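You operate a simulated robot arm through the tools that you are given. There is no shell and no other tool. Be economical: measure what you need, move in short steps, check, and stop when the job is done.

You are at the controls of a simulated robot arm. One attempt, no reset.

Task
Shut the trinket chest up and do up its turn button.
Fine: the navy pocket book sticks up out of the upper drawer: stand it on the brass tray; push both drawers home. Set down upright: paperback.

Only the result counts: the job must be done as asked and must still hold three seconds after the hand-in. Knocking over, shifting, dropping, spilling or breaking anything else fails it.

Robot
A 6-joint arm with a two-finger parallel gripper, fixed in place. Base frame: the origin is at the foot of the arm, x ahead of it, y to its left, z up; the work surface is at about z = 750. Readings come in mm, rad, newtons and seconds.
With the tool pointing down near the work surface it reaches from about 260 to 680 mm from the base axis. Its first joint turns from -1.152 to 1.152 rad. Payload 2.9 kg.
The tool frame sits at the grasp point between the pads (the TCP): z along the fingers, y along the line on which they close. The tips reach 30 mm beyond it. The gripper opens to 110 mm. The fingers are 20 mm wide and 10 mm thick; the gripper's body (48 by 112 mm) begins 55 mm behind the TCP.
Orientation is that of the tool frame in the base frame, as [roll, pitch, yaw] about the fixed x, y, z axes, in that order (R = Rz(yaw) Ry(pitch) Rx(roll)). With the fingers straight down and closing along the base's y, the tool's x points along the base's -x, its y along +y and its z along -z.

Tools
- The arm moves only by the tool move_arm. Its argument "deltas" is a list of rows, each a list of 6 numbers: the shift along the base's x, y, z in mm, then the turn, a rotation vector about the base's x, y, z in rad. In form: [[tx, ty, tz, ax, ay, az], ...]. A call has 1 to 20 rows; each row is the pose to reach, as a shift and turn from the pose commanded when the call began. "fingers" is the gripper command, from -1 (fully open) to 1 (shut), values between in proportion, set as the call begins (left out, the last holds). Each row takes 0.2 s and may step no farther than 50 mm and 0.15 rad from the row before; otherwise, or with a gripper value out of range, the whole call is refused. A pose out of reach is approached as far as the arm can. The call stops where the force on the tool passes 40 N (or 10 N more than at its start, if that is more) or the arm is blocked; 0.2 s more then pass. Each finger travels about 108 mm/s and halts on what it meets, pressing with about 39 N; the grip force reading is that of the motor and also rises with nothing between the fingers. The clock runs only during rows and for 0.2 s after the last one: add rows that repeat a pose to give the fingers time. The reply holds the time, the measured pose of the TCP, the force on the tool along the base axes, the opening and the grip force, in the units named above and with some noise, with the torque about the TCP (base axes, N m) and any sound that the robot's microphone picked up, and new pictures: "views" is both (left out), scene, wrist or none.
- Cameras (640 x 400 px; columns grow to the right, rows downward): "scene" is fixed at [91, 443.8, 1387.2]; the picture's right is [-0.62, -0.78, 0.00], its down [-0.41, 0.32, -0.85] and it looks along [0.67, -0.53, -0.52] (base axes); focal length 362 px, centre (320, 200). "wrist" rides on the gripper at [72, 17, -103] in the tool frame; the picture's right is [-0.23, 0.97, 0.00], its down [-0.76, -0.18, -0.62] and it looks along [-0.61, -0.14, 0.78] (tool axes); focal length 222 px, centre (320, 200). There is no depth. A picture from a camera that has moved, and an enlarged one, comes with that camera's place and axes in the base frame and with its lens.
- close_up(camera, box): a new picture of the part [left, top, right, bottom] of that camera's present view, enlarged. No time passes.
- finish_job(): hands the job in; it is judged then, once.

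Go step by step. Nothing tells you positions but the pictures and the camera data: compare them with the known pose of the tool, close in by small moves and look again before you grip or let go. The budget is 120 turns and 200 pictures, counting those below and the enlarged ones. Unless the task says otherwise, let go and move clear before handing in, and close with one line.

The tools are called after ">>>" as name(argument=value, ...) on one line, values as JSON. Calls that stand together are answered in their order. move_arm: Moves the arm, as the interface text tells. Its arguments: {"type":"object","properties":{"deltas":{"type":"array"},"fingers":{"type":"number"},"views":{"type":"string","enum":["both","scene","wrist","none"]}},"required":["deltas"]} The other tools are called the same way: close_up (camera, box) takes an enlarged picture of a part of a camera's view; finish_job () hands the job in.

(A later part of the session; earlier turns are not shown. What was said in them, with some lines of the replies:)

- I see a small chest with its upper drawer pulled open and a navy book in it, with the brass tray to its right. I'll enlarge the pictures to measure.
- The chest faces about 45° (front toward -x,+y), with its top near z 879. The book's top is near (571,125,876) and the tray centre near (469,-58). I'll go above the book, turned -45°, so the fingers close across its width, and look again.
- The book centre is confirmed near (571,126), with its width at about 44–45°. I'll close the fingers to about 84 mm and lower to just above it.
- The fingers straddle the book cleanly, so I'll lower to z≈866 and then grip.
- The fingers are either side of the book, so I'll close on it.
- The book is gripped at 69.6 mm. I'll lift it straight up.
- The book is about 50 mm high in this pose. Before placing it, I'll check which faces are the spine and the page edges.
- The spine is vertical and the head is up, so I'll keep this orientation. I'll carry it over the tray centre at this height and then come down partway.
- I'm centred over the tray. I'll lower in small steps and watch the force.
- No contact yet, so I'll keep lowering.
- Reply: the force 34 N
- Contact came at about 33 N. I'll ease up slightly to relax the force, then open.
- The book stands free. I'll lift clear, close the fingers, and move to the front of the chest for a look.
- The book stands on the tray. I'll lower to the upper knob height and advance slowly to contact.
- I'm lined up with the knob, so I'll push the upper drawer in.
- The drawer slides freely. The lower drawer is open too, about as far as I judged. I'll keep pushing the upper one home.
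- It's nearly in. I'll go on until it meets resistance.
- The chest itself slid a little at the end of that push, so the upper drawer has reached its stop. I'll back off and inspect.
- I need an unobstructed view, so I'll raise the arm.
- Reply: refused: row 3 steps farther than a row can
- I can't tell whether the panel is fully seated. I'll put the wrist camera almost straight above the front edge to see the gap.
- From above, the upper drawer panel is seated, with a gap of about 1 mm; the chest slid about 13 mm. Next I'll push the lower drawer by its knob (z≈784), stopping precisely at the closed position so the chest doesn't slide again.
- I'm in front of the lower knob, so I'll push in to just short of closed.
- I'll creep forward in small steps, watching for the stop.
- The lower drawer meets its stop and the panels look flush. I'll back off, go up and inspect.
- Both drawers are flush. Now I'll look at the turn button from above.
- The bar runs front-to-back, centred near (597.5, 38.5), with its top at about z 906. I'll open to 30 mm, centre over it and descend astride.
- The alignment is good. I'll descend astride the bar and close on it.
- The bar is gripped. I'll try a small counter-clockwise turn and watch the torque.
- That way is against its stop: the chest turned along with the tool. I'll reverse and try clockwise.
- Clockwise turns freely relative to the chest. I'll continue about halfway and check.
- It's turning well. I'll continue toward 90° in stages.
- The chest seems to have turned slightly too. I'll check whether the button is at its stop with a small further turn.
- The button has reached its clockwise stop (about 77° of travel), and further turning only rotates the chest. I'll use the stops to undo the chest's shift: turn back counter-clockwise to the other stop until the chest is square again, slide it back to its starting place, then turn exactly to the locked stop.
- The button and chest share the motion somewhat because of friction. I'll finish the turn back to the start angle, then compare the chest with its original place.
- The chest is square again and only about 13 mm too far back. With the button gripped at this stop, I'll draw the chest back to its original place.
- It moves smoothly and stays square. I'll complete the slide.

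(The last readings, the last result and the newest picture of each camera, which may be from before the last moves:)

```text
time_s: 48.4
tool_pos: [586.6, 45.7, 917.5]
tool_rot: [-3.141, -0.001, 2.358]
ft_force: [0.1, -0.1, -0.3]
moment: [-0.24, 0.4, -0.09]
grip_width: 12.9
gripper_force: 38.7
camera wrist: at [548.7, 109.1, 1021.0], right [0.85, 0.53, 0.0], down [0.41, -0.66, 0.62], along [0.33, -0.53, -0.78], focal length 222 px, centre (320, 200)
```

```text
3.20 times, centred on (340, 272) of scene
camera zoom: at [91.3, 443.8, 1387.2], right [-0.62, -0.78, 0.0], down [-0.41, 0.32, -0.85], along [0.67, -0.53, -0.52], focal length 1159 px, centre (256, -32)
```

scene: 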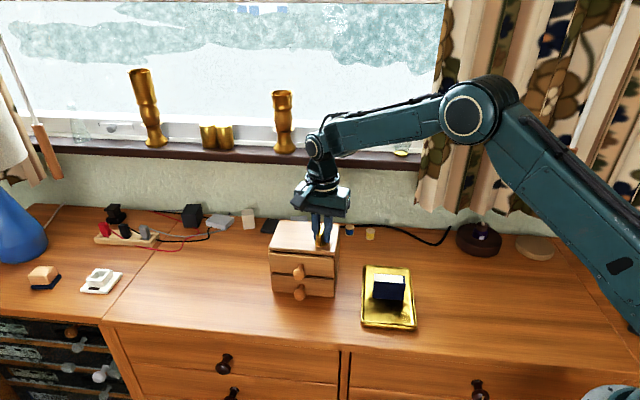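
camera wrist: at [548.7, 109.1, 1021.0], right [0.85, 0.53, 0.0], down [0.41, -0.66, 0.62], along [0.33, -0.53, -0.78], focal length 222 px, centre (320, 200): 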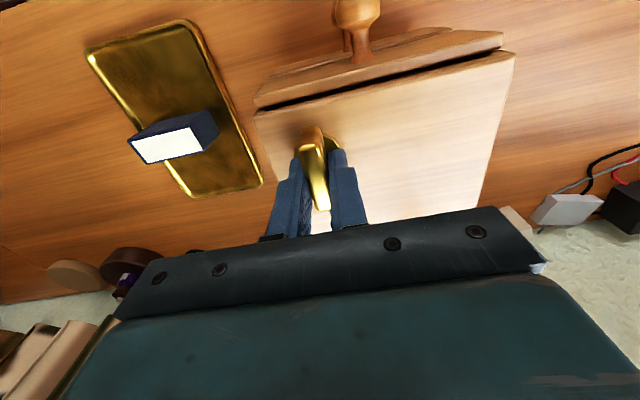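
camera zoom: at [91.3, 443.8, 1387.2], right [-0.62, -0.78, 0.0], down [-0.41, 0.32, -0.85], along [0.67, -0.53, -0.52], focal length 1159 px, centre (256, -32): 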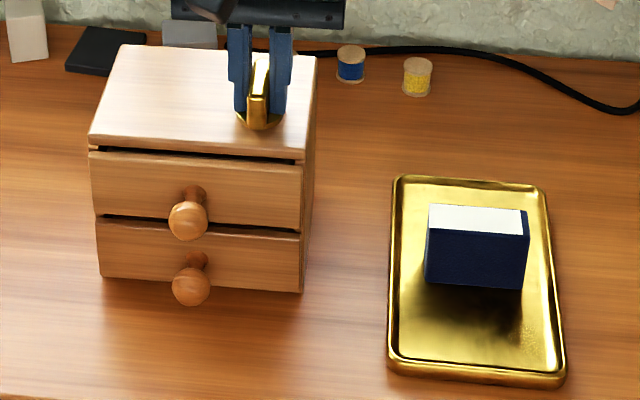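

The chest is back where it was. Now I'll turn the button clockwise again, -1.2 rad first.

>>> move_arm(deltas=[[0, 0, 0, 0, 0, -0.08], [0, 0, 0, 0, 0, -0.16], [0, 0, 0, 0, 0, -0.24], [0, 0, 0, 0, 0, -0.32], [0, 0, 0, 0, 0, -0.4], [0, 0, 0, 0, 0, -0.48], [0, 0, 0, 0, 0, -0.56], [0, 0, 0, 0, 0, -0.64], [0, 0, 0, 0, 0, -0.72], [0, 0, 0, 0, 0, -0.8], [0, 0, 0, 0, 0, -0.88], [0, 0, 0, 0, 0, -0.96], [0, 0, 0, 0, 0, -1.04], [0, 0, 0, 0, 0, -1.12], [0, 0, 0, 0, 0, -1.2]], views="wrist")

>>> close_up(camera="scene", box=[240, 210, 440, 335])

```text
time_s: 51.6
tool_pos: [586.9, 45.9, 918.6]
tool_rot: [-3.141, 0.0, 1.153]
ft_force: [0.3, -0.5, -0.5]
moment: [-0.19, 0.72, -0.02]
grip_width: 12.6
gripper_force: 39.1
camera wrist: at [632.3, 105.3, 1021.1], right [0.8, -0.6, 0.0], down [-0.47, -0.63, 0.62], along [-0.38, -0.5, -0.78], focal length 222 px, centre (320, 200)
```

wrist: 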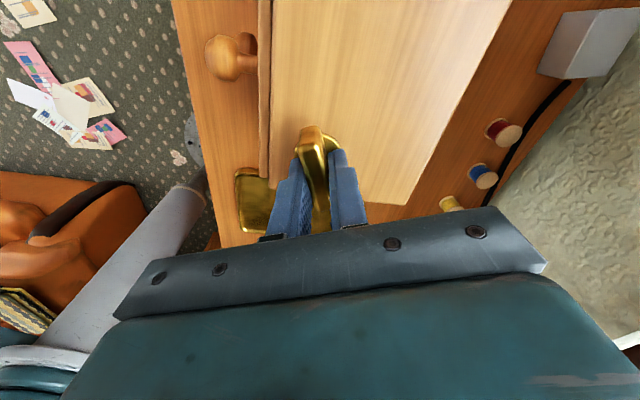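

```text
3.20 times, centred on (340, 272) of scene
camera zoom: at [91.3, 443.9, 1387.2], right [-0.62, -0.78, 0.0], down [-0.41, 0.32, -0.85], along [0.67, -0.53, -0.52], focal length 1159 px, centre (256, -32)
```

zoom: 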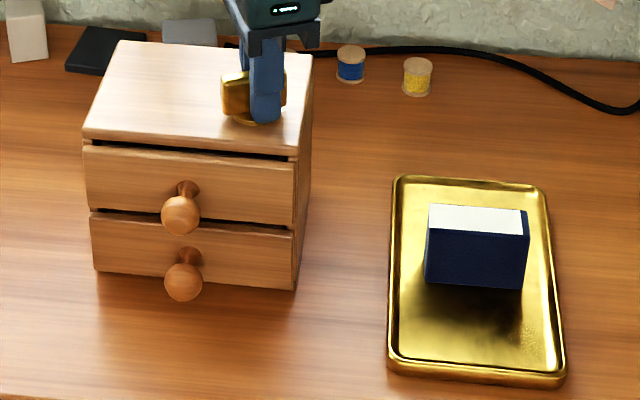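

The chest hasn't turned, and the bar is about 21° from parallel. I'll continue by -0.14 and recheck.

>>> move_arm(deltas=[[0, 0, 0, 0, 0, -0.05], [0, 0, 0, 0, 0, -0.1], [0, 0, 0, 0, 0, -0.14]], views="wrist")

>>> close_up(camera="scene", box=[240, 210, 440, 335])

```text
time_s: 52.4
tool_pos: [588.0, 45.5, 918.3]
tool_rot: [-3.14, 0.001, 1.016]
ft_force: [0.5, -0.4, -0.2]
moment: [-0.12, 0.85, -0.01]
grip_width: 12.9
gripper_force: 38.7
camera wrist: at [640.6, 98.2, 1021.3], right [0.71, -0.71, 0.0], down [-0.55, -0.55, 0.62], along [-0.44, -0.44, -0.78], focal length 222 px, centre (320, 200)
```

wrist: 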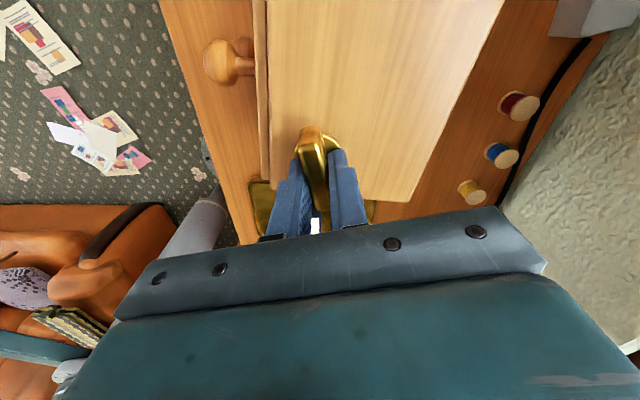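

```text
3.20 times, centred on (340, 272) of scene
camera zoom: at [91.4, 443.9, 1387.2], right [-0.62, -0.78, 0.0], down [-0.41, 0.32, -0.85], along [0.67, -0.53, -0.52], focal length 1159 px, centre (256, -32)
```

zoom: 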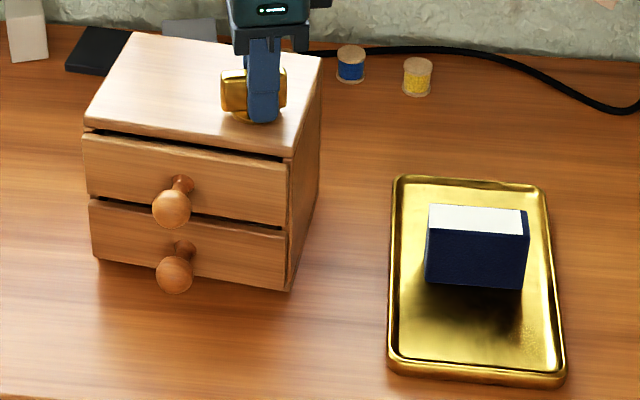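

Near the end the button stiffens and drags the chest with it. Pressing down on the button should hold the chest still through table friction, so I'll build up some downward force.

>>> move_arm(deltas=[[0, 0, -1, 0, 0, 0], [0, 0, -2, 0, 0, 0]], views="none")

```text
time_s: 53.0
tool_pos: [588.1, 45.5, 917.5]
tool_rot: [3.139, -0.001, 1.018]
ft_force: [-3.0, 1.1, -0.1]
moment: [-0.02, 0.29, 0.02]
grip_width: 12.7
gripper_force: 38.9
```

>>> move_arm(deltas=[[0, 0, -1, 0, 0, 0], [0, 0, -2, 0, 0, 0]], views="none")

```text
time_s: 53.6
tool_pos: [588.9, 46.5, 917.3]
tool_rot: [3.138, -0.002, 1.017]
ft_force: [-7.7, 1.8, 16.3]
moment: [-0.53, 1.03, 0.05]
grip_width: 13.0
gripper_force: 39.0
```

There's 16 N down now. I'll add a little and turn clockwise further.

>>> move_arm(deltas=[[0, 0, -0.5, 0, 0, 0], [0, 0, -0.5, 0, 0, -0.05], [0, 0, -0.5, 0, 0, -0.1], [0, 0, -0.5, 0, 0, -0.15], [0, 0, -0.5, 0, 0, -0.2]], views="wrist")

>>> close_up(camera="scene", box=[240, 210, 440, 335])

```text
time_s: 54.8
tool_pos: [586.6, 45.0, 915.3]
tool_rot: [3.14, -0.004, 0.818]
ft_force: [-10.7, 8.7, 27.8]
moment: [0.2, 0.31, 0.1]
grip_width: 12.9
gripper_force: 39.1
camera wrist: at [648.9, 88.0, 1018.6], right [0.56, -0.83, 0.0], down [-0.65, -0.43, 0.62], along [-0.52, -0.35, -0.78], focal length 222 px, centre (320, 200)
```

wrist: 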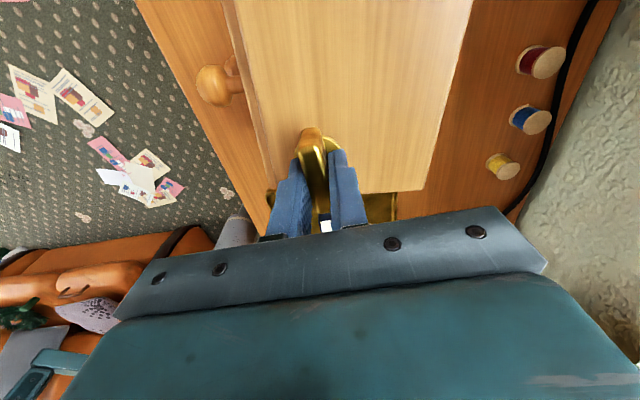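

```text
3.20 times, centred on (340, 272) of scene
camera zoom: at [90.3, 444.0, 1387.2], right [-0.62, -0.78, 0.0], down [-0.41, 0.32, -0.85], along [0.67, -0.53, -0.52], focal length 1159 px, centre (256, -32)
```

zoom: 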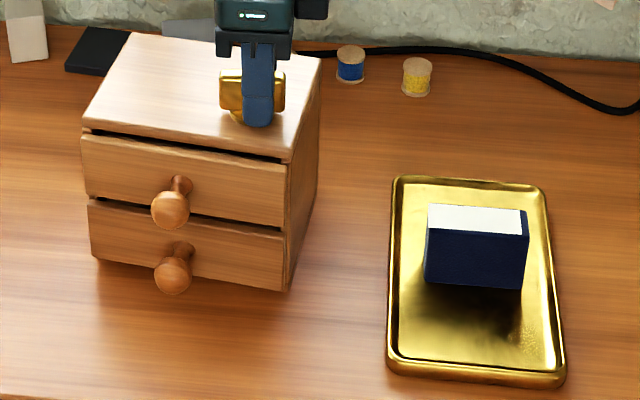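

With pressure on, the chest stays put while the button turns. I'll continue toward parallel.

>>> move_arm(deltas=[[0, 0, 0, 0, 0, -0.05], [0, 0, 0, 0, 0, -0.1], [0, 0, 0, 0, 0, -0.15]], views="wrist")

>>> close_up(camera="scene", box=[240, 210, 440, 335])

```text
time_s: 55.6
tool_pos: [586.5, 46.1, 914.7]
tool_rot: [3.139, -0.003, 0.667]
ft_force: [-13.2, 12.1, 25.7]
moment: [0.12, 0.03, 0.13]
grip_width: 12.8
gripper_force: 39.4
camera wrist: at [654.3, 78.1, 1018.2], right [0.42, -0.91, 0.0], down [-0.71, -0.33, 0.62], along [-0.56, -0.26, -0.78], focal length 222 px, centre (320, 200)
```

wrist: 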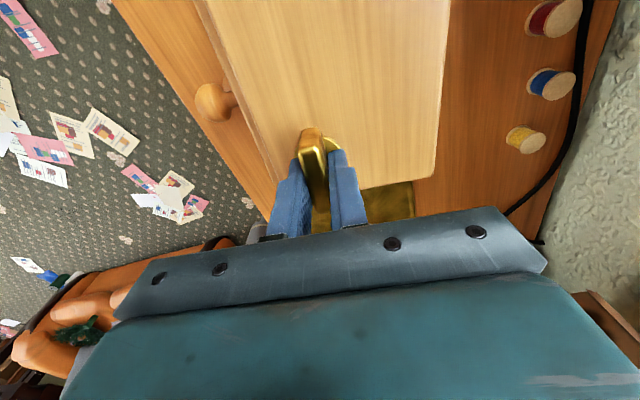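

```text
3.20 times, centred on (340, 272) of scene
camera zoom: at [90.2, 444.1, 1387.2], right [-0.62, -0.78, 0.0], down [-0.41, 0.32, -0.85], along [0.67, -0.53, -0.52], focal length 1159 px, centre (256, -32)
```

zoom: 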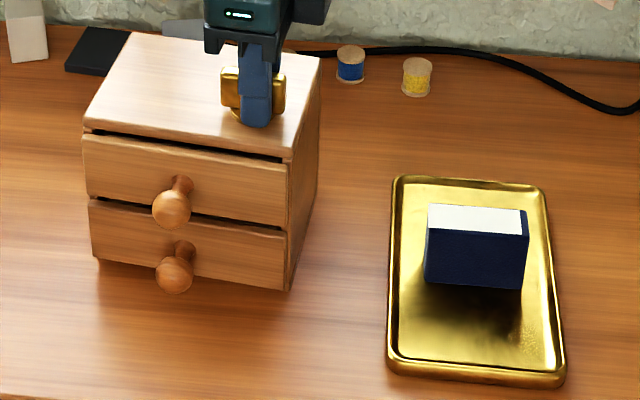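

>>> close_up(camera="scene", box=[290, 205, 350, 255])

>>> close_up(camera="wrist", box=[200, 20, 460, 230])

```text
8.00 times, centred on (320, 230) of scene
camera zoom: at [90.2, 444.1, 1387.2], right [-0.62, -0.78, 0.0], down [-0.41, 0.32, -0.85], along [0.67, -0.53, -0.52], focal length 2898 px, centre (320, -40)
```

zoom: 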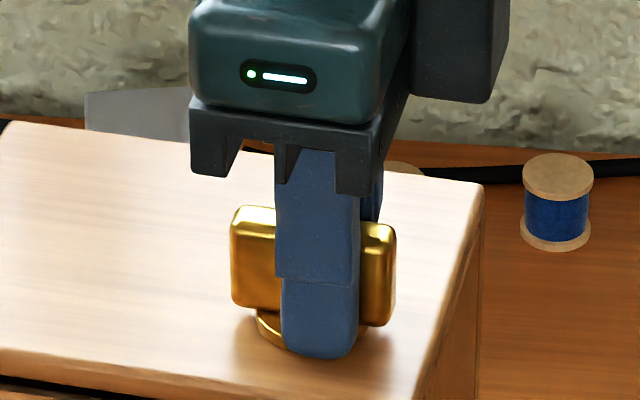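

```text
1.90 times, centred on (330, 125) of wrist
camera zoom: at [654.3, 78.1, 1018.2], right [0.42, -0.91, 0.0], down [-0.71, -0.33, 0.62], along [-0.56, -0.26, -0.78], focal length 423 px, centre (301, 343)
```

zoom: 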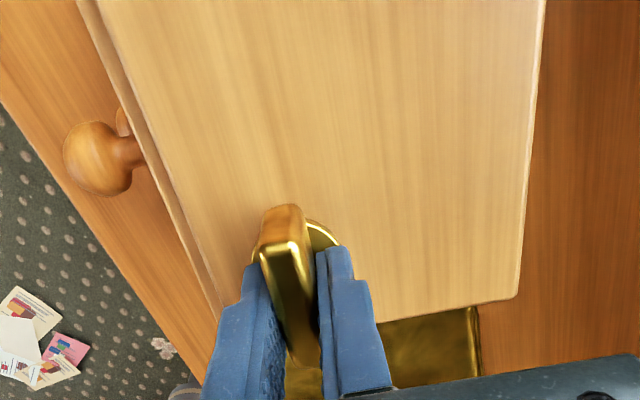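

By measurement the bar is now parallel to the chest front, a full 90°. I'll nudge slightly further to see if it's at its stop.

>>> move_arm(deltas=[[0, 0, 0, 0, 0, -0.03], [0, 0, 0, 0, 0, -0.06]], views="none")

>>> close_up(camera="wrist", box=[200, 20, 460, 230])

>>> close_up(camera="scene", box=[240, 210, 440, 335])

```text
time_s: 56.2
tool_pos: [587.4, 45.2, 915.4]
tool_rot: [3.138, -0.003, 0.604]
ft_force: [0.1, 0.2, 19.8]
moment: [0.42, -0.18, 0.95]
grip_width: 12.9
gripper_force: 38.5
```

```text
1.90 times, centred on (330, 125) of wrist
camera zoom: at [657.3, 72.4, 1018.3], right [0.37, -0.93, 0.0], down [-0.73, -0.29, 0.62], along [-0.58, -0.23, -0.78], focal length 423 px, centre (301, 343)
```

zoom: 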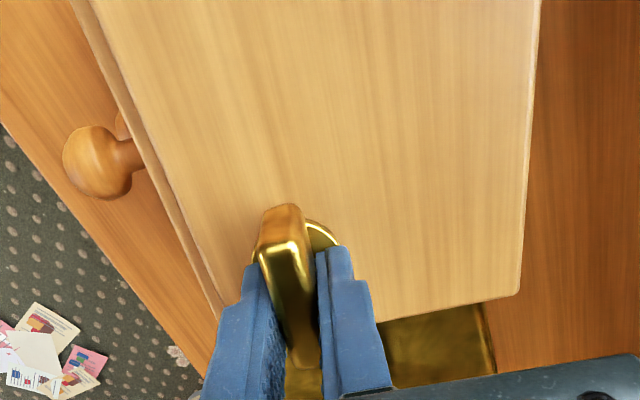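

```text
3.20 times, centred on (340, 272) of scene
camera zoom: at [90.7, 443.8, 1387.3], right [-0.62, -0.78, 0.0], down [-0.41, 0.32, -0.85], along [0.67, -0.53, -0.52], focal length 1159 px, centre (256, -32)
```

zoom: 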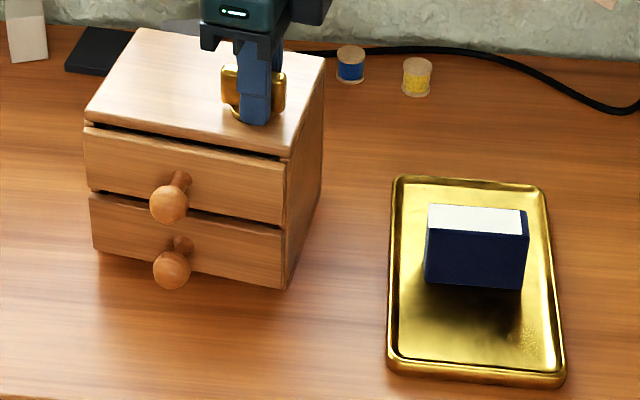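

The torque jumped to 0.95 N·m, so the button is hard against its locked stop. The chest, however, is about 10° askew. I'll repeat cleanly: ease the pressure, turn back to the other stop to square the chest, then lock again under pressure the whole way.

>>> move_arm(deltas=[[0, 0, 1.5, 0, 0, 0.03], [0, 0, 2.5, 0, 0, 0.1], [0, 0, 2.5, 0, 0, 0.22], [0, 0, 2.5, 0, 0, 0.34], [0, 0, 2.5, 0, 0, 0.46], [0, 0, 2.5, 0, 0, 0.58], [0, 0, 2.5, 0, 0, 0.7], [0, 0, 2.5, 0, 0, 0.82], [0, 0, 2.5, 0, 0, 0.94], [0, 0, 2.5, 0, 0, 1.06], [0, 0, 2.5, 0, 0, 1.18], [0, 0, 2.5, 0, 0, 1.3], [0, 0, 2.5, 0, 0, 1.42], [0, 0, 2.5, 0, 0, 1.54], [0, 0, 2.5, 0, 0, 1.64], [0, 0, 2.5, 0, 0, 1.7], [0, 0, 2.5, 0, 0, 1.75]], views="wrist")

>>> close_up(camera="scene", box=[240, 210, 440, 335])

```text
time_s: 59.8
tool_pos: [588.0, 47.3, 915.6]
tool_rot: [-3.139, -0.001, 2.359]
ft_force: [0.1, -0.7, 0.0]
moment: [-0.2, 0.73, 0.02]
grip_width: 12.7
gripper_force: 39.1
camera wrist: at [548.0, 109.7, 1019.2], right [0.85, 0.53, 0.0], down [0.42, -0.66, 0.62], along [0.33, -0.53, -0.78], focal length 222 px, centre (320, 200)
```

wrist: 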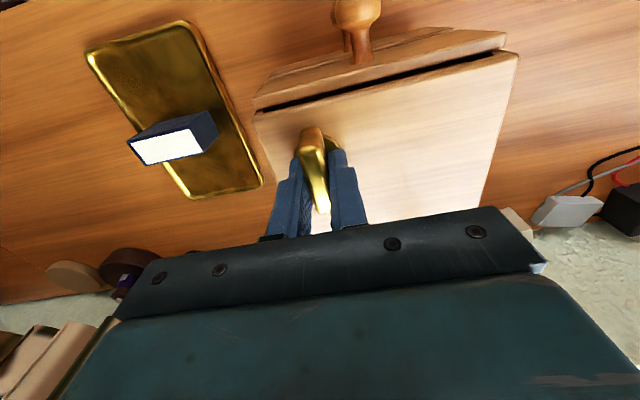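

```text
3.20 times, centred on (340, 272) of scene
camera zoom: at [91.4, 443.9, 1387.2], right [-0.62, -0.78, 0.0], down [-0.41, 0.32, -0.85], along [0.67, -0.53, -0.52], focal length 1159 px, centre (256, -32)
```

zoom: 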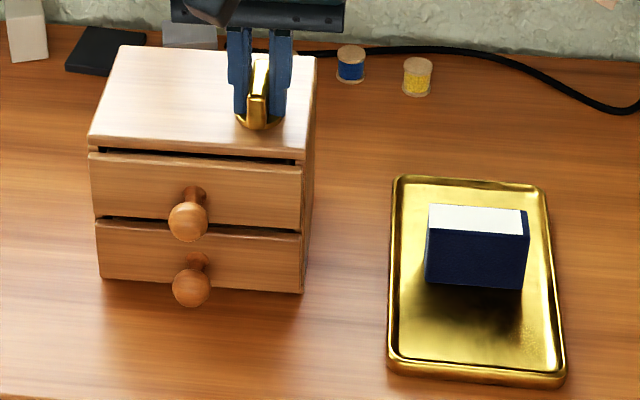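

The chest is square and in place. Now I'll press down on the button.

>>> move_arm(deltas=[[0, 0, -1, 0, 0, 0], [0, 0, -2, 0, 0, 0], [0, 0, -3, 0, 0, 0]], views="none")

```text
time_s: 60.6
tool_pos: [588.2, 45.8, 914.5]
tool_rot: [3.141, 0.002, 2.358]
ft_force: [-2.7, -3.6, -0.5]
moment: [0.43, 0.89, 0.0]
grip_width: 12.8
gripper_force: 39.2
```

>>> move_arm(deltas=[[0, 0, -0.7, 0, 0, 0], [0, 0, -1.4, 0, 0, 0], [0, 0, -1.4, 0, 0, 0]], views="none")

```text
time_s: 61.4
tool_pos: [587.7, 45.8, 915.5]
tool_rot: [3.139, 0.005, 2.355]
ft_force: [-11.9, -6.6, 31.0]
moment: [-0.22, 0.66, 0.04]
grip_width: 12.9
gripper_force: 38.8
```

>>> move_arm(deltas=[[0, 0, 0.4, 0, 0, -0.03], [0, 0, 0.4, 0, 0, -0.1], [0, 0, 0.4, 0, 0, -0.2], [0, 0, 0.4, 0, 0, -0.3], [0, 0, 0.4, 0, 0, -0.4], [0, 0, 0.4, 0, 0, -0.5], [0, 0, 0.4, 0, 0, -0.6], [0, 0, 0.4, 0, 0, -0.7]], views="none")

>>> close_up(camera="scene", box=[240, 210, 440, 335])

```text
time_s: 63.2
tool_pos: [587.7, 46.8, 913.6]
tool_rot: [3.137, 0.0, 1.655]
ft_force: [-11.0, -3.1, 32.6]
moment: [-0.52, 0.59, 0.18]
grip_width: 12.7
gripper_force: 38.9
```

```text
3.20 times, centred on (340, 272) of scene
camera zoom: at [90.2, 443.7, 1387.3], right [-0.62, -0.78, 0.0], down [-0.41, 0.32, -0.85], along [0.67, -0.53, -0.52], focal length 1159 px, centre (256, -32)
```

zoom: 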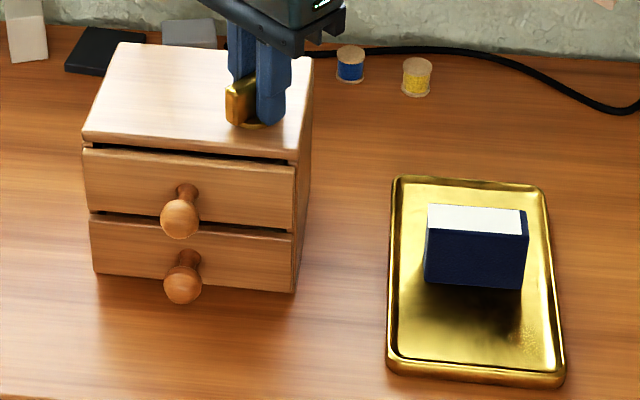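

The chest is holding steady, with a shift of about 3 mm. I'll continue to near the end.

>>> move_arm(deltas=[[0, 0, 0.3, 0, 0, -0.1], [0, 0, 0.3, 0, 0, -0.2], [0, 0, 0.3, 0, 0, -0.3], [0, 0, 0.3, 0, 0, -0.4], [0, 0, 0.3, 0, 0, -0.5], [0, 0, 0.3, 0, 0, -0.6], [0, 0, 0.3, 0, 0, -0.7], [0, 0, 0.3, 0, 0, -0.8]], views="none")

>>> close_up(camera="scene", box=[240, 210, 440, 335])

>>> close_up(camera="wrist", box=[200, 20, 460, 230])

```text
time_s: 65.0
tool_pos: [587.9, 44.2, 915.2]
tool_rot: [3.139, -0.004, 0.85]
ft_force: [-2.7, 2.3, 27.0]
moment: [0.31, 0.44, 0.06]
grip_width: 13.1
gripper_force: 39.4
```

```text
3.20 times, centred on (340, 272) of scene
camera zoom: at [90.5, 443.8, 1387.3], right [-0.62, -0.78, 0.0], down [-0.41, 0.32, -0.85], along [0.67, -0.53, -0.52], focal length 1159 px, centre (256, -32)
```

zoom: 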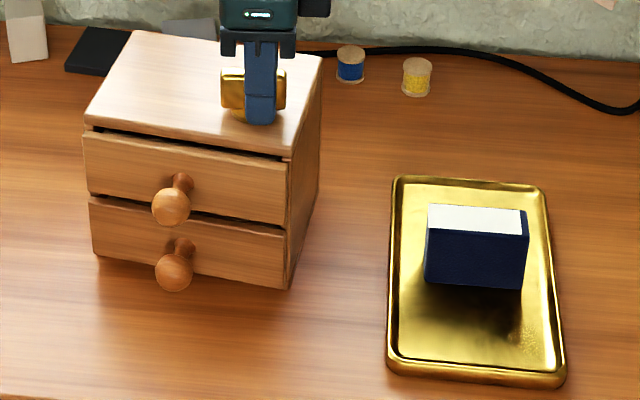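

```text
1.90 times, centred on (330, 125) of wrist
camera zoom: at [648.5, 87.6, 1018.3], right [0.58, -0.81, 0.0], down [-0.64, -0.45, 0.62], along [-0.5, -0.36, -0.78], focal length 423 px, centre (301, 343)
```

zoom: 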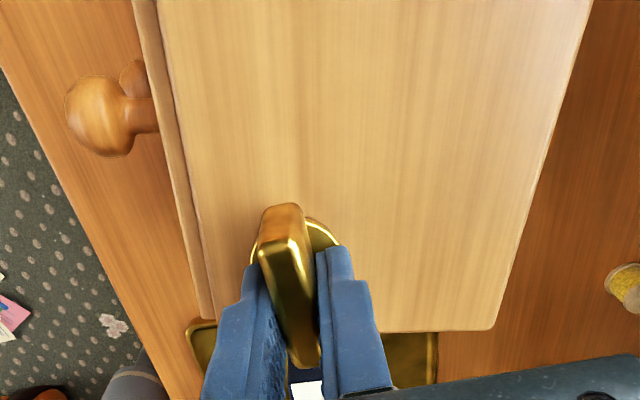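

The last stretch drags the chest about 7° clockwise regardless. I'll compensate: go back to the counter-clockwise stop, overshoot by about 7°, then lock again so the chest ends square.

>>> move_arm(deltas=[[0, 0, 1.5, 0, 0, 0.03], [0, 0, 2.5, 0, 0, 0.1], [0, 0, 2.5, 0, 0, 0.22], [0, 0, 2.5, 0, 0, 0.34], [0, 0, 2.5, 0, 0, 0.46], [0, 0, 2.5, 0, 0, 0.58], [0, 0, 2.5, 0, 0, 0.7], [0, 0, 2.5, 0, 0, 0.82], [0, 0, 2.5, 0, 0, 0.94], [0, 0, 2.5, 0, 0, 1.06], [0, 0, 2.5, 0, 0, 1.18], [0, 0, 2.5, 0, 0, 1.3], [0, 0, 2.5, 0, 0, 1.4], [0, 0, 2.5, 0, 0, 1.5], [0, 0, 2.5, 0, 0, 1.58], [0, 0, 2.5, 0, 0, 1.65], [0, 0, 2.5, 0, 0, 1.65]], views="none")

>>> close_up(camera="scene", box=[240, 210, 440, 335])

```text
time_s: 68.6
tool_pos: [587.0, 46.5, 916.5]
tool_rot: [-3.139, -0.002, 2.512]
ft_force: [-2.2, 3.0, 12.9]
moment: [0.46, 0.55, -0.85]
grip_width: 12.8
gripper_force: 38.9
```

```text
3.20 times, centred on (340, 272) of scene
camera zoom: at [90.8, 443.9, 1387.2], right [-0.62, -0.78, 0.0], down [-0.41, 0.32, -0.85], along [0.67, -0.53, -0.52], focal length 1159 px, centre (256, -32)
```

zoom: 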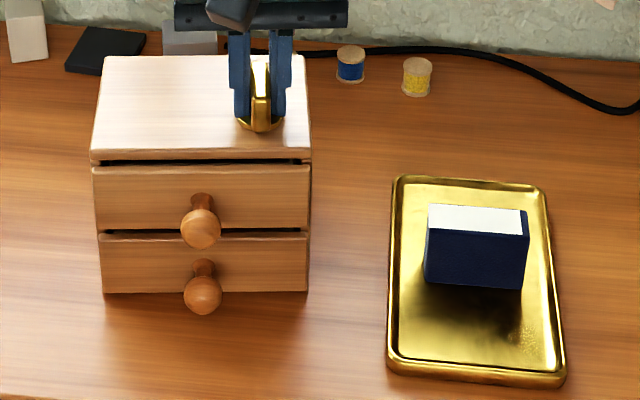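

>>> move_arm(deltas=[[0, 0, -0.6, 0, 0, -0.05], [0, 0, -1, 0, 0, -0.12], [0, 0, -1, 0, 0, -0.24], [0, 0, -1, 0, 0, -0.36], [0, 0, -1, 0, 0, -0.48], [0, 0, -1, 0, 0, -0.6], [0, 0, -1, 0, 0, -0.72], [0, 0, -1, 0, 0, -0.84], [0, 0, -1, 0, 0, -0.96], [0, 0, -1, 0, 0, -1.08]], views="none")

>>> close_up(camera="scene", box=[240, 210, 440, 335])

```text
time_s: 70.8
tool_pos: [589.2, 47.7, 915.1]
tool_rot: [3.139, -0.001, 1.426]
ft_force: [-9.0, 5.0, 24.4]
moment: [-0.48, 0.37, 0.08]
grip_width: 12.8
gripper_force: 39.1
```

```text
3.20 times, centred on (340, 272) of scene
camera zoom: at [90.4, 443.9, 1387.2], right [-0.62, -0.78, 0.0], down [-0.41, 0.32, -0.85], along [0.67, -0.53, -0.52], focal length 1159 px, centre (256, -32)
```

zoom: 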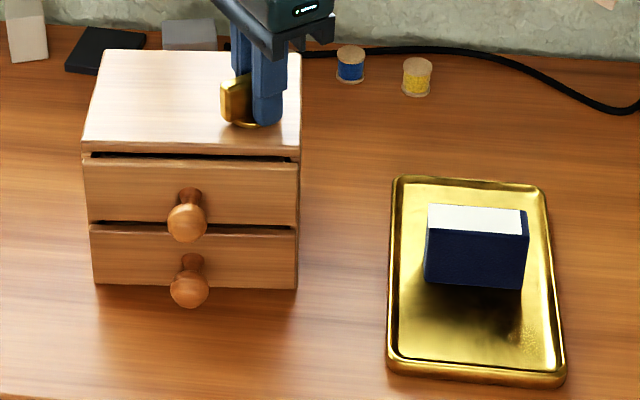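

>>> move_arm(deltas=[[0, 0, 0, 0, 0, -0.1], [0, 0, 0, 0, 0, -0.2], [0, 0, 0, 0, 0, -0.3], [0, 0, 0, 0, 0, -0.4], [0, 0, 0, 0, 0, -0.5]], views="none")

>>> close_up(camera="scene", box=[240, 210, 440, 335])

>>> close_up(camera="wrist", box=[200, 20, 460, 230])

```text
time_s: 72.0
tool_pos: [588.5, 45.2, 915.8]
tool_rot: [3.14, -0.003, 0.923]
ft_force: [-2.8, 1.6, 20.1]
moment: [0.48, -0.05, 0.05]
grip_width: 12.6
gripper_force: 39.0
```

```text
3.20 times, centred on (340, 272) of scene
camera zoom: at [90.6, 443.8, 1387.3], right [-0.62, -0.78, 0.0], down [-0.41, 0.32, -0.85], along [0.67, -0.53, -0.52], focal length 1159 px, centre (256, -32)
```

zoom: 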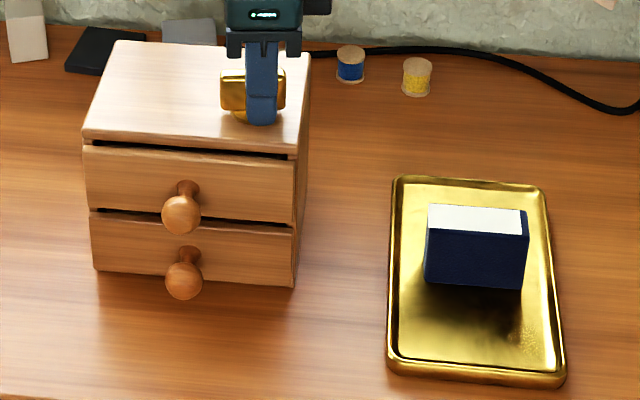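

```text
1.90 times, centred on (330, 125) of wrist
camera zoom: at [645.1, 92.2, 1018.2], right [0.64, -0.77, 0.0], down [-0.6, -0.5, 0.62], along [-0.48, -0.4, -0.78], focal length 423 px, centre (301, 343)
```

zoom: 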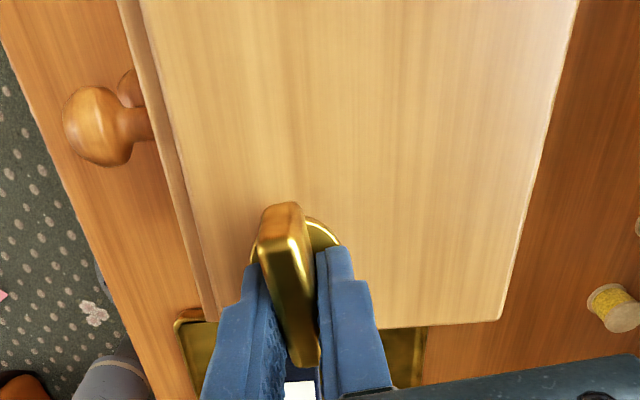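

The chest is square, with about 9° left to go. I'll finish the turn up to the stop.

>>> move_arm(deltas=[[0, 0, 0, 0, 0, -0.05], [0, 0, 0, 0, 0, -0.1], [0, 0, 0, 0, 0, -0.15], [0, 0, 0, 0, 0, -0.18]], views="none")

>>> close_up(camera="scene", box=[240, 210, 440, 335])

>>> close_up(camera="wrist", box=[200, 20, 460, 230])

```text
time_s: 73.0
tool_pos: [586.5, 45.1, 915.1]
tool_rot: [3.141, -0.001, 0.748]
ft_force: [-3.2, -4.7, 21.2]
moment: [-0.06, -0.02, 1.28]
grip_width: 13.0
gripper_force: 38.9
```

```text
3.20 times, centred on (340, 272) of scene
camera zoom: at [90.5, 443.7, 1387.3], right [-0.62, -0.78, 0.0], down [-0.41, 0.32, -0.85], along [0.67, -0.53, -0.52], focal length 1159 px, centre (256, -32)
```

zoom: 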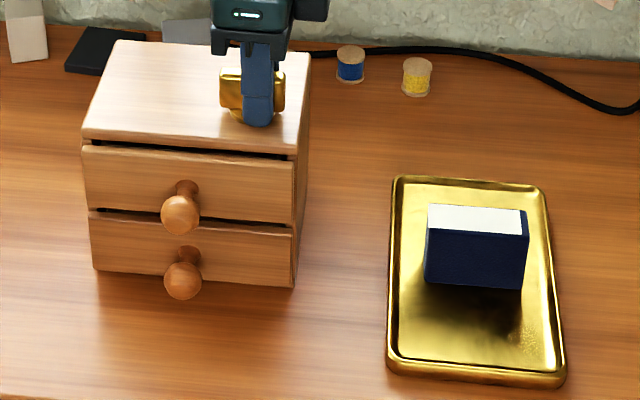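

```text
1.90 times, centred on (330, 125) of wrist
camera zoom: at [652.1, 82.5, 1018.0], right [0.5, -0.87, 0.0], down [-0.68, -0.39, 0.62], along [-0.54, -0.31, -0.78], focal length 423 px, centre (301, 343)
```

zoom: 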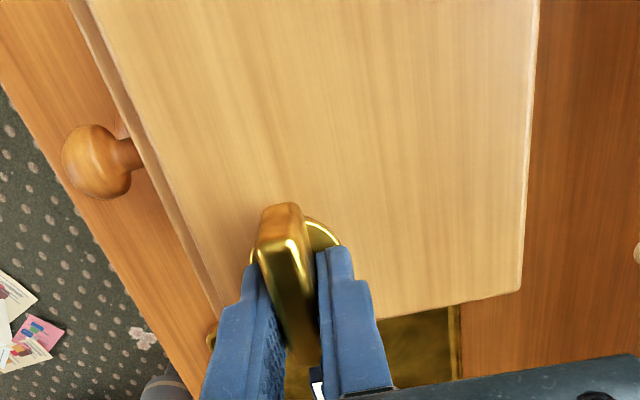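

The button is hard on its locked stop at 1.28 N·m, the chest is square and the drawers are shut. I'll ease the pressure and release.

>>> move_arm(deltas=[[0, 0, 0.7, 0, 0, 0.008], [0, 0, 1.2, 0, 0, 0.012], [0, 0, 1.2, 0, 0, 0.012]], views="none")

>>> move_arm(deltas=[[0, 0, 0, 0, 0, 0], [0, 0, 0, 0, 0, 0], [0, 0, 0, 0, 0, 0]], fingers=0.5)

>>> close_up(camera="scene", box=[290, 205, 350, 255])

```text
time_s: 73.8
tool_pos: [588.4, 45.6, 915.0]
tool_rot: [-3.141, -0.002, 0.76]
ft_force: [-2.8, -3.2, 15.9]
moment: [-0.01, -0.03, 0.55]
grip_width: 13.0
gripper_force: 39.1
```

```text
time_s: 74.6
tool_pos: [586.1, 46.5, 914.7]
tool_rot: [-3.14, 0.001, 0.759]
ft_force: [-2.7, -0.9, 13.6]
moment: [-0.15, -0.19, -0.24]
grip_width: 26.5
gripper_force: 0.0
camera wrist: at [651.5, 84.0, 1017.9], right [0.51, -0.86, 0.0], down [-0.67, -0.4, 0.62], along [-0.54, -0.32, -0.78], focal length 222 px, centre (320, 200)
```

scene: 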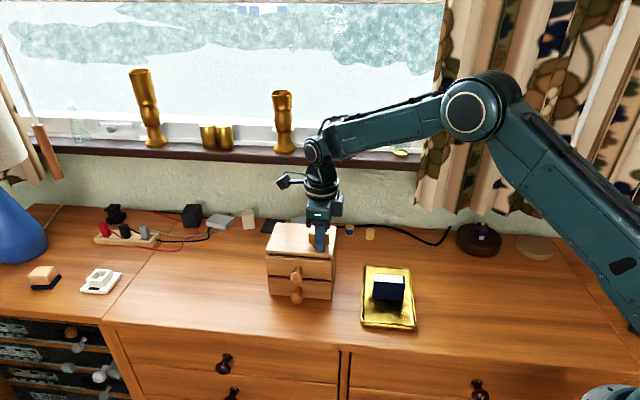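
wrist: 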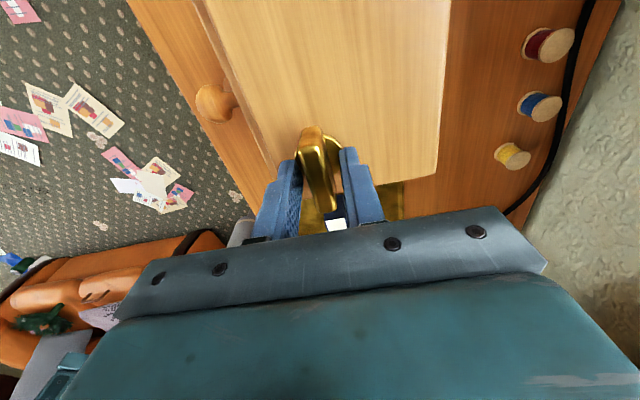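

```text
8.00 times, centred on (320, 230) of scene
camera zoom: at [90.7, 443.8, 1387.3], right [-0.62, -0.78, 0.0], down [-0.41, 0.32, -0.85], along [0.67, -0.53, -0.52], focal length 2898 px, centre (320, -40)
```

zoom: 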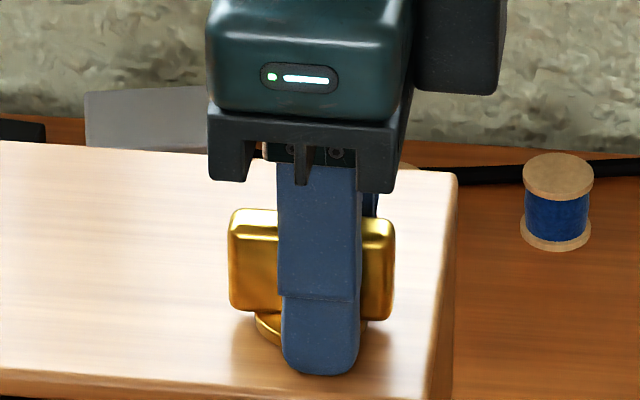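

The fingers are open and clear of the bar. I'll lift straight up.

>>> move_arm(deltas=[[0, 0, 5, 0, 0, 0], [0, 0, 25, 0, 0, 0], [0, 0, 65, 0, 0, 0], [0, 0, 110, 0, 0, 0], [-20, -30, 140, 0, 0, 0], [-20, -30, 140, 0, 0, 0]])

>>> close_up(camera="scene", box=[240, 210, 440, 335])

>>> close_up(camera="scene", box=[260, 215, 350, 305])

>>> close_up(camera="wrist", box=[220, 0, 460, 180])

```text
time_s: 76.0
tool_pos: [567.8, 15.6, 1055.4]
tool_rot: [-3.141, 0.0, 0.76]
ft_force: [-0.3, 0.0, 0.4]
moment: [0.0, -0.01, 0.01]
grip_width: 27.2
gripper_force: 0.0
camera wrist: at [632.3, 52.7, 1157.7], right [0.51, -0.86, 0.0], down [-0.67, -0.4, 0.62], along [-0.54, -0.32, -0.78], focal length 222 px, centre (320, 200)
```

scene: 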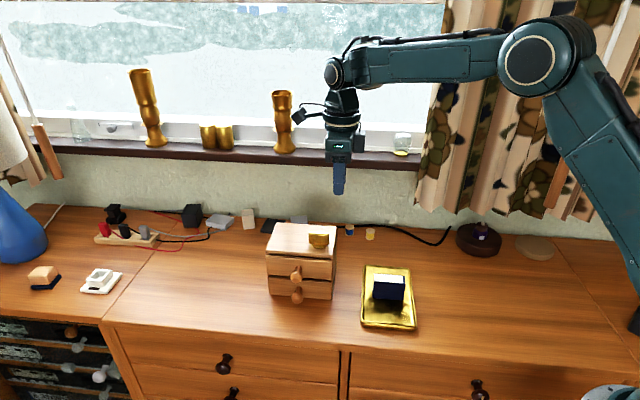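
wrist: 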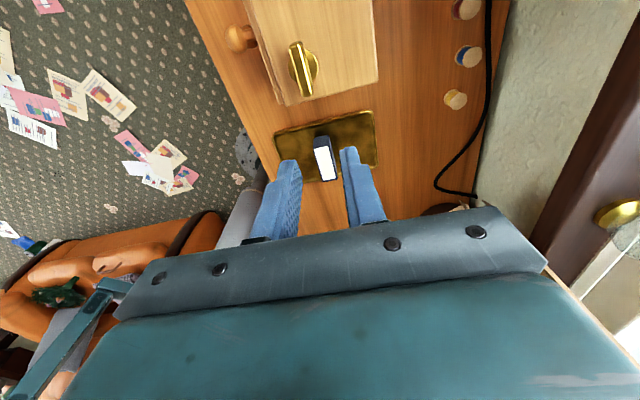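

```text
3.20 times, centred on (340, 272) of scene
camera zoom: at [91.0, 443.8, 1387.2], right [-0.62, -0.78, 0.0], down [-0.41, 0.32, -0.85], along [0.67, -0.53, -0.52], focal length 1159 px, centre (256, -32)
```

zoom: 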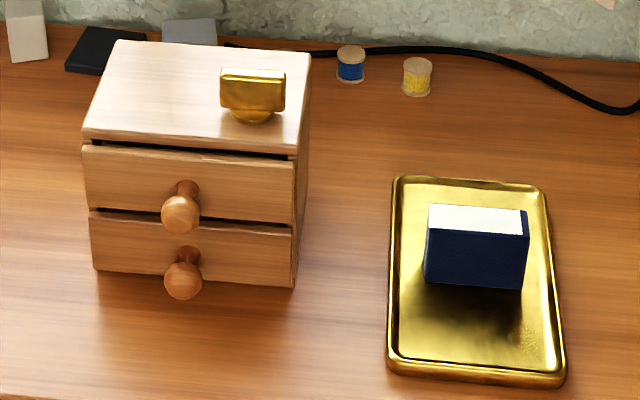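

```text
4.44 times, centred on (305, 260) of scene
camera zoom: at [91.0, 443.8, 1387.2], right [-0.62, -0.78, 0.0], down [-0.41, 0.32, -0.85], along [0.67, -0.53, -0.52], focal length 1610 px, centre (387, -67)
```

zoom: 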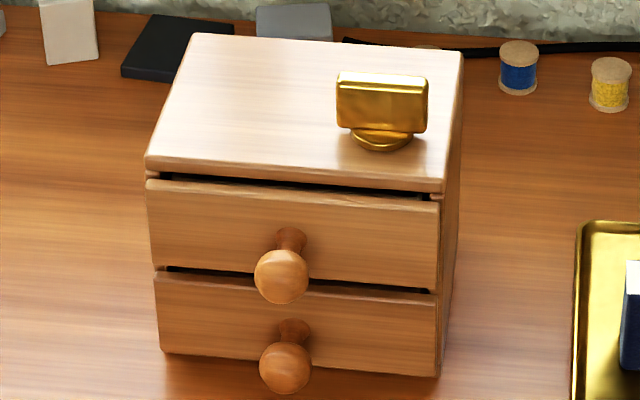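

```text
2.22 times, centred on (340, 90) of wrist
camera zoom: at [632.3, 52.7, 1157.7], right [0.51, -0.86, 0.0], down [-0.67, -0.4, 0.62], along [-0.54, -0.32, -0.78], focal length 494 px, centre (276, 444)
```

zoom: 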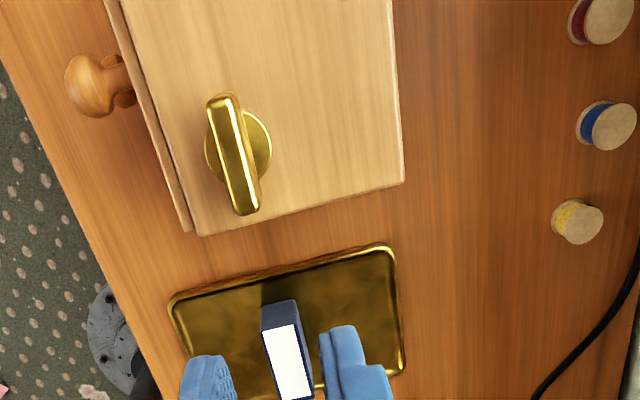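

The button lies crosswise at its stop, both drawers are shut, the chest is within a few mm of its original place, and the book stands upright on the tray. The arm is clear, so I'm handing in.

>>> finish_job()

```text
The job is handed in.
```

I handed the job in: the chest is shut, the turn button is turned to its stop, and the navy book stands upright on the brass tray. The chest slid and turned while I worked. I moved it back to within a few millimetres of where it began.
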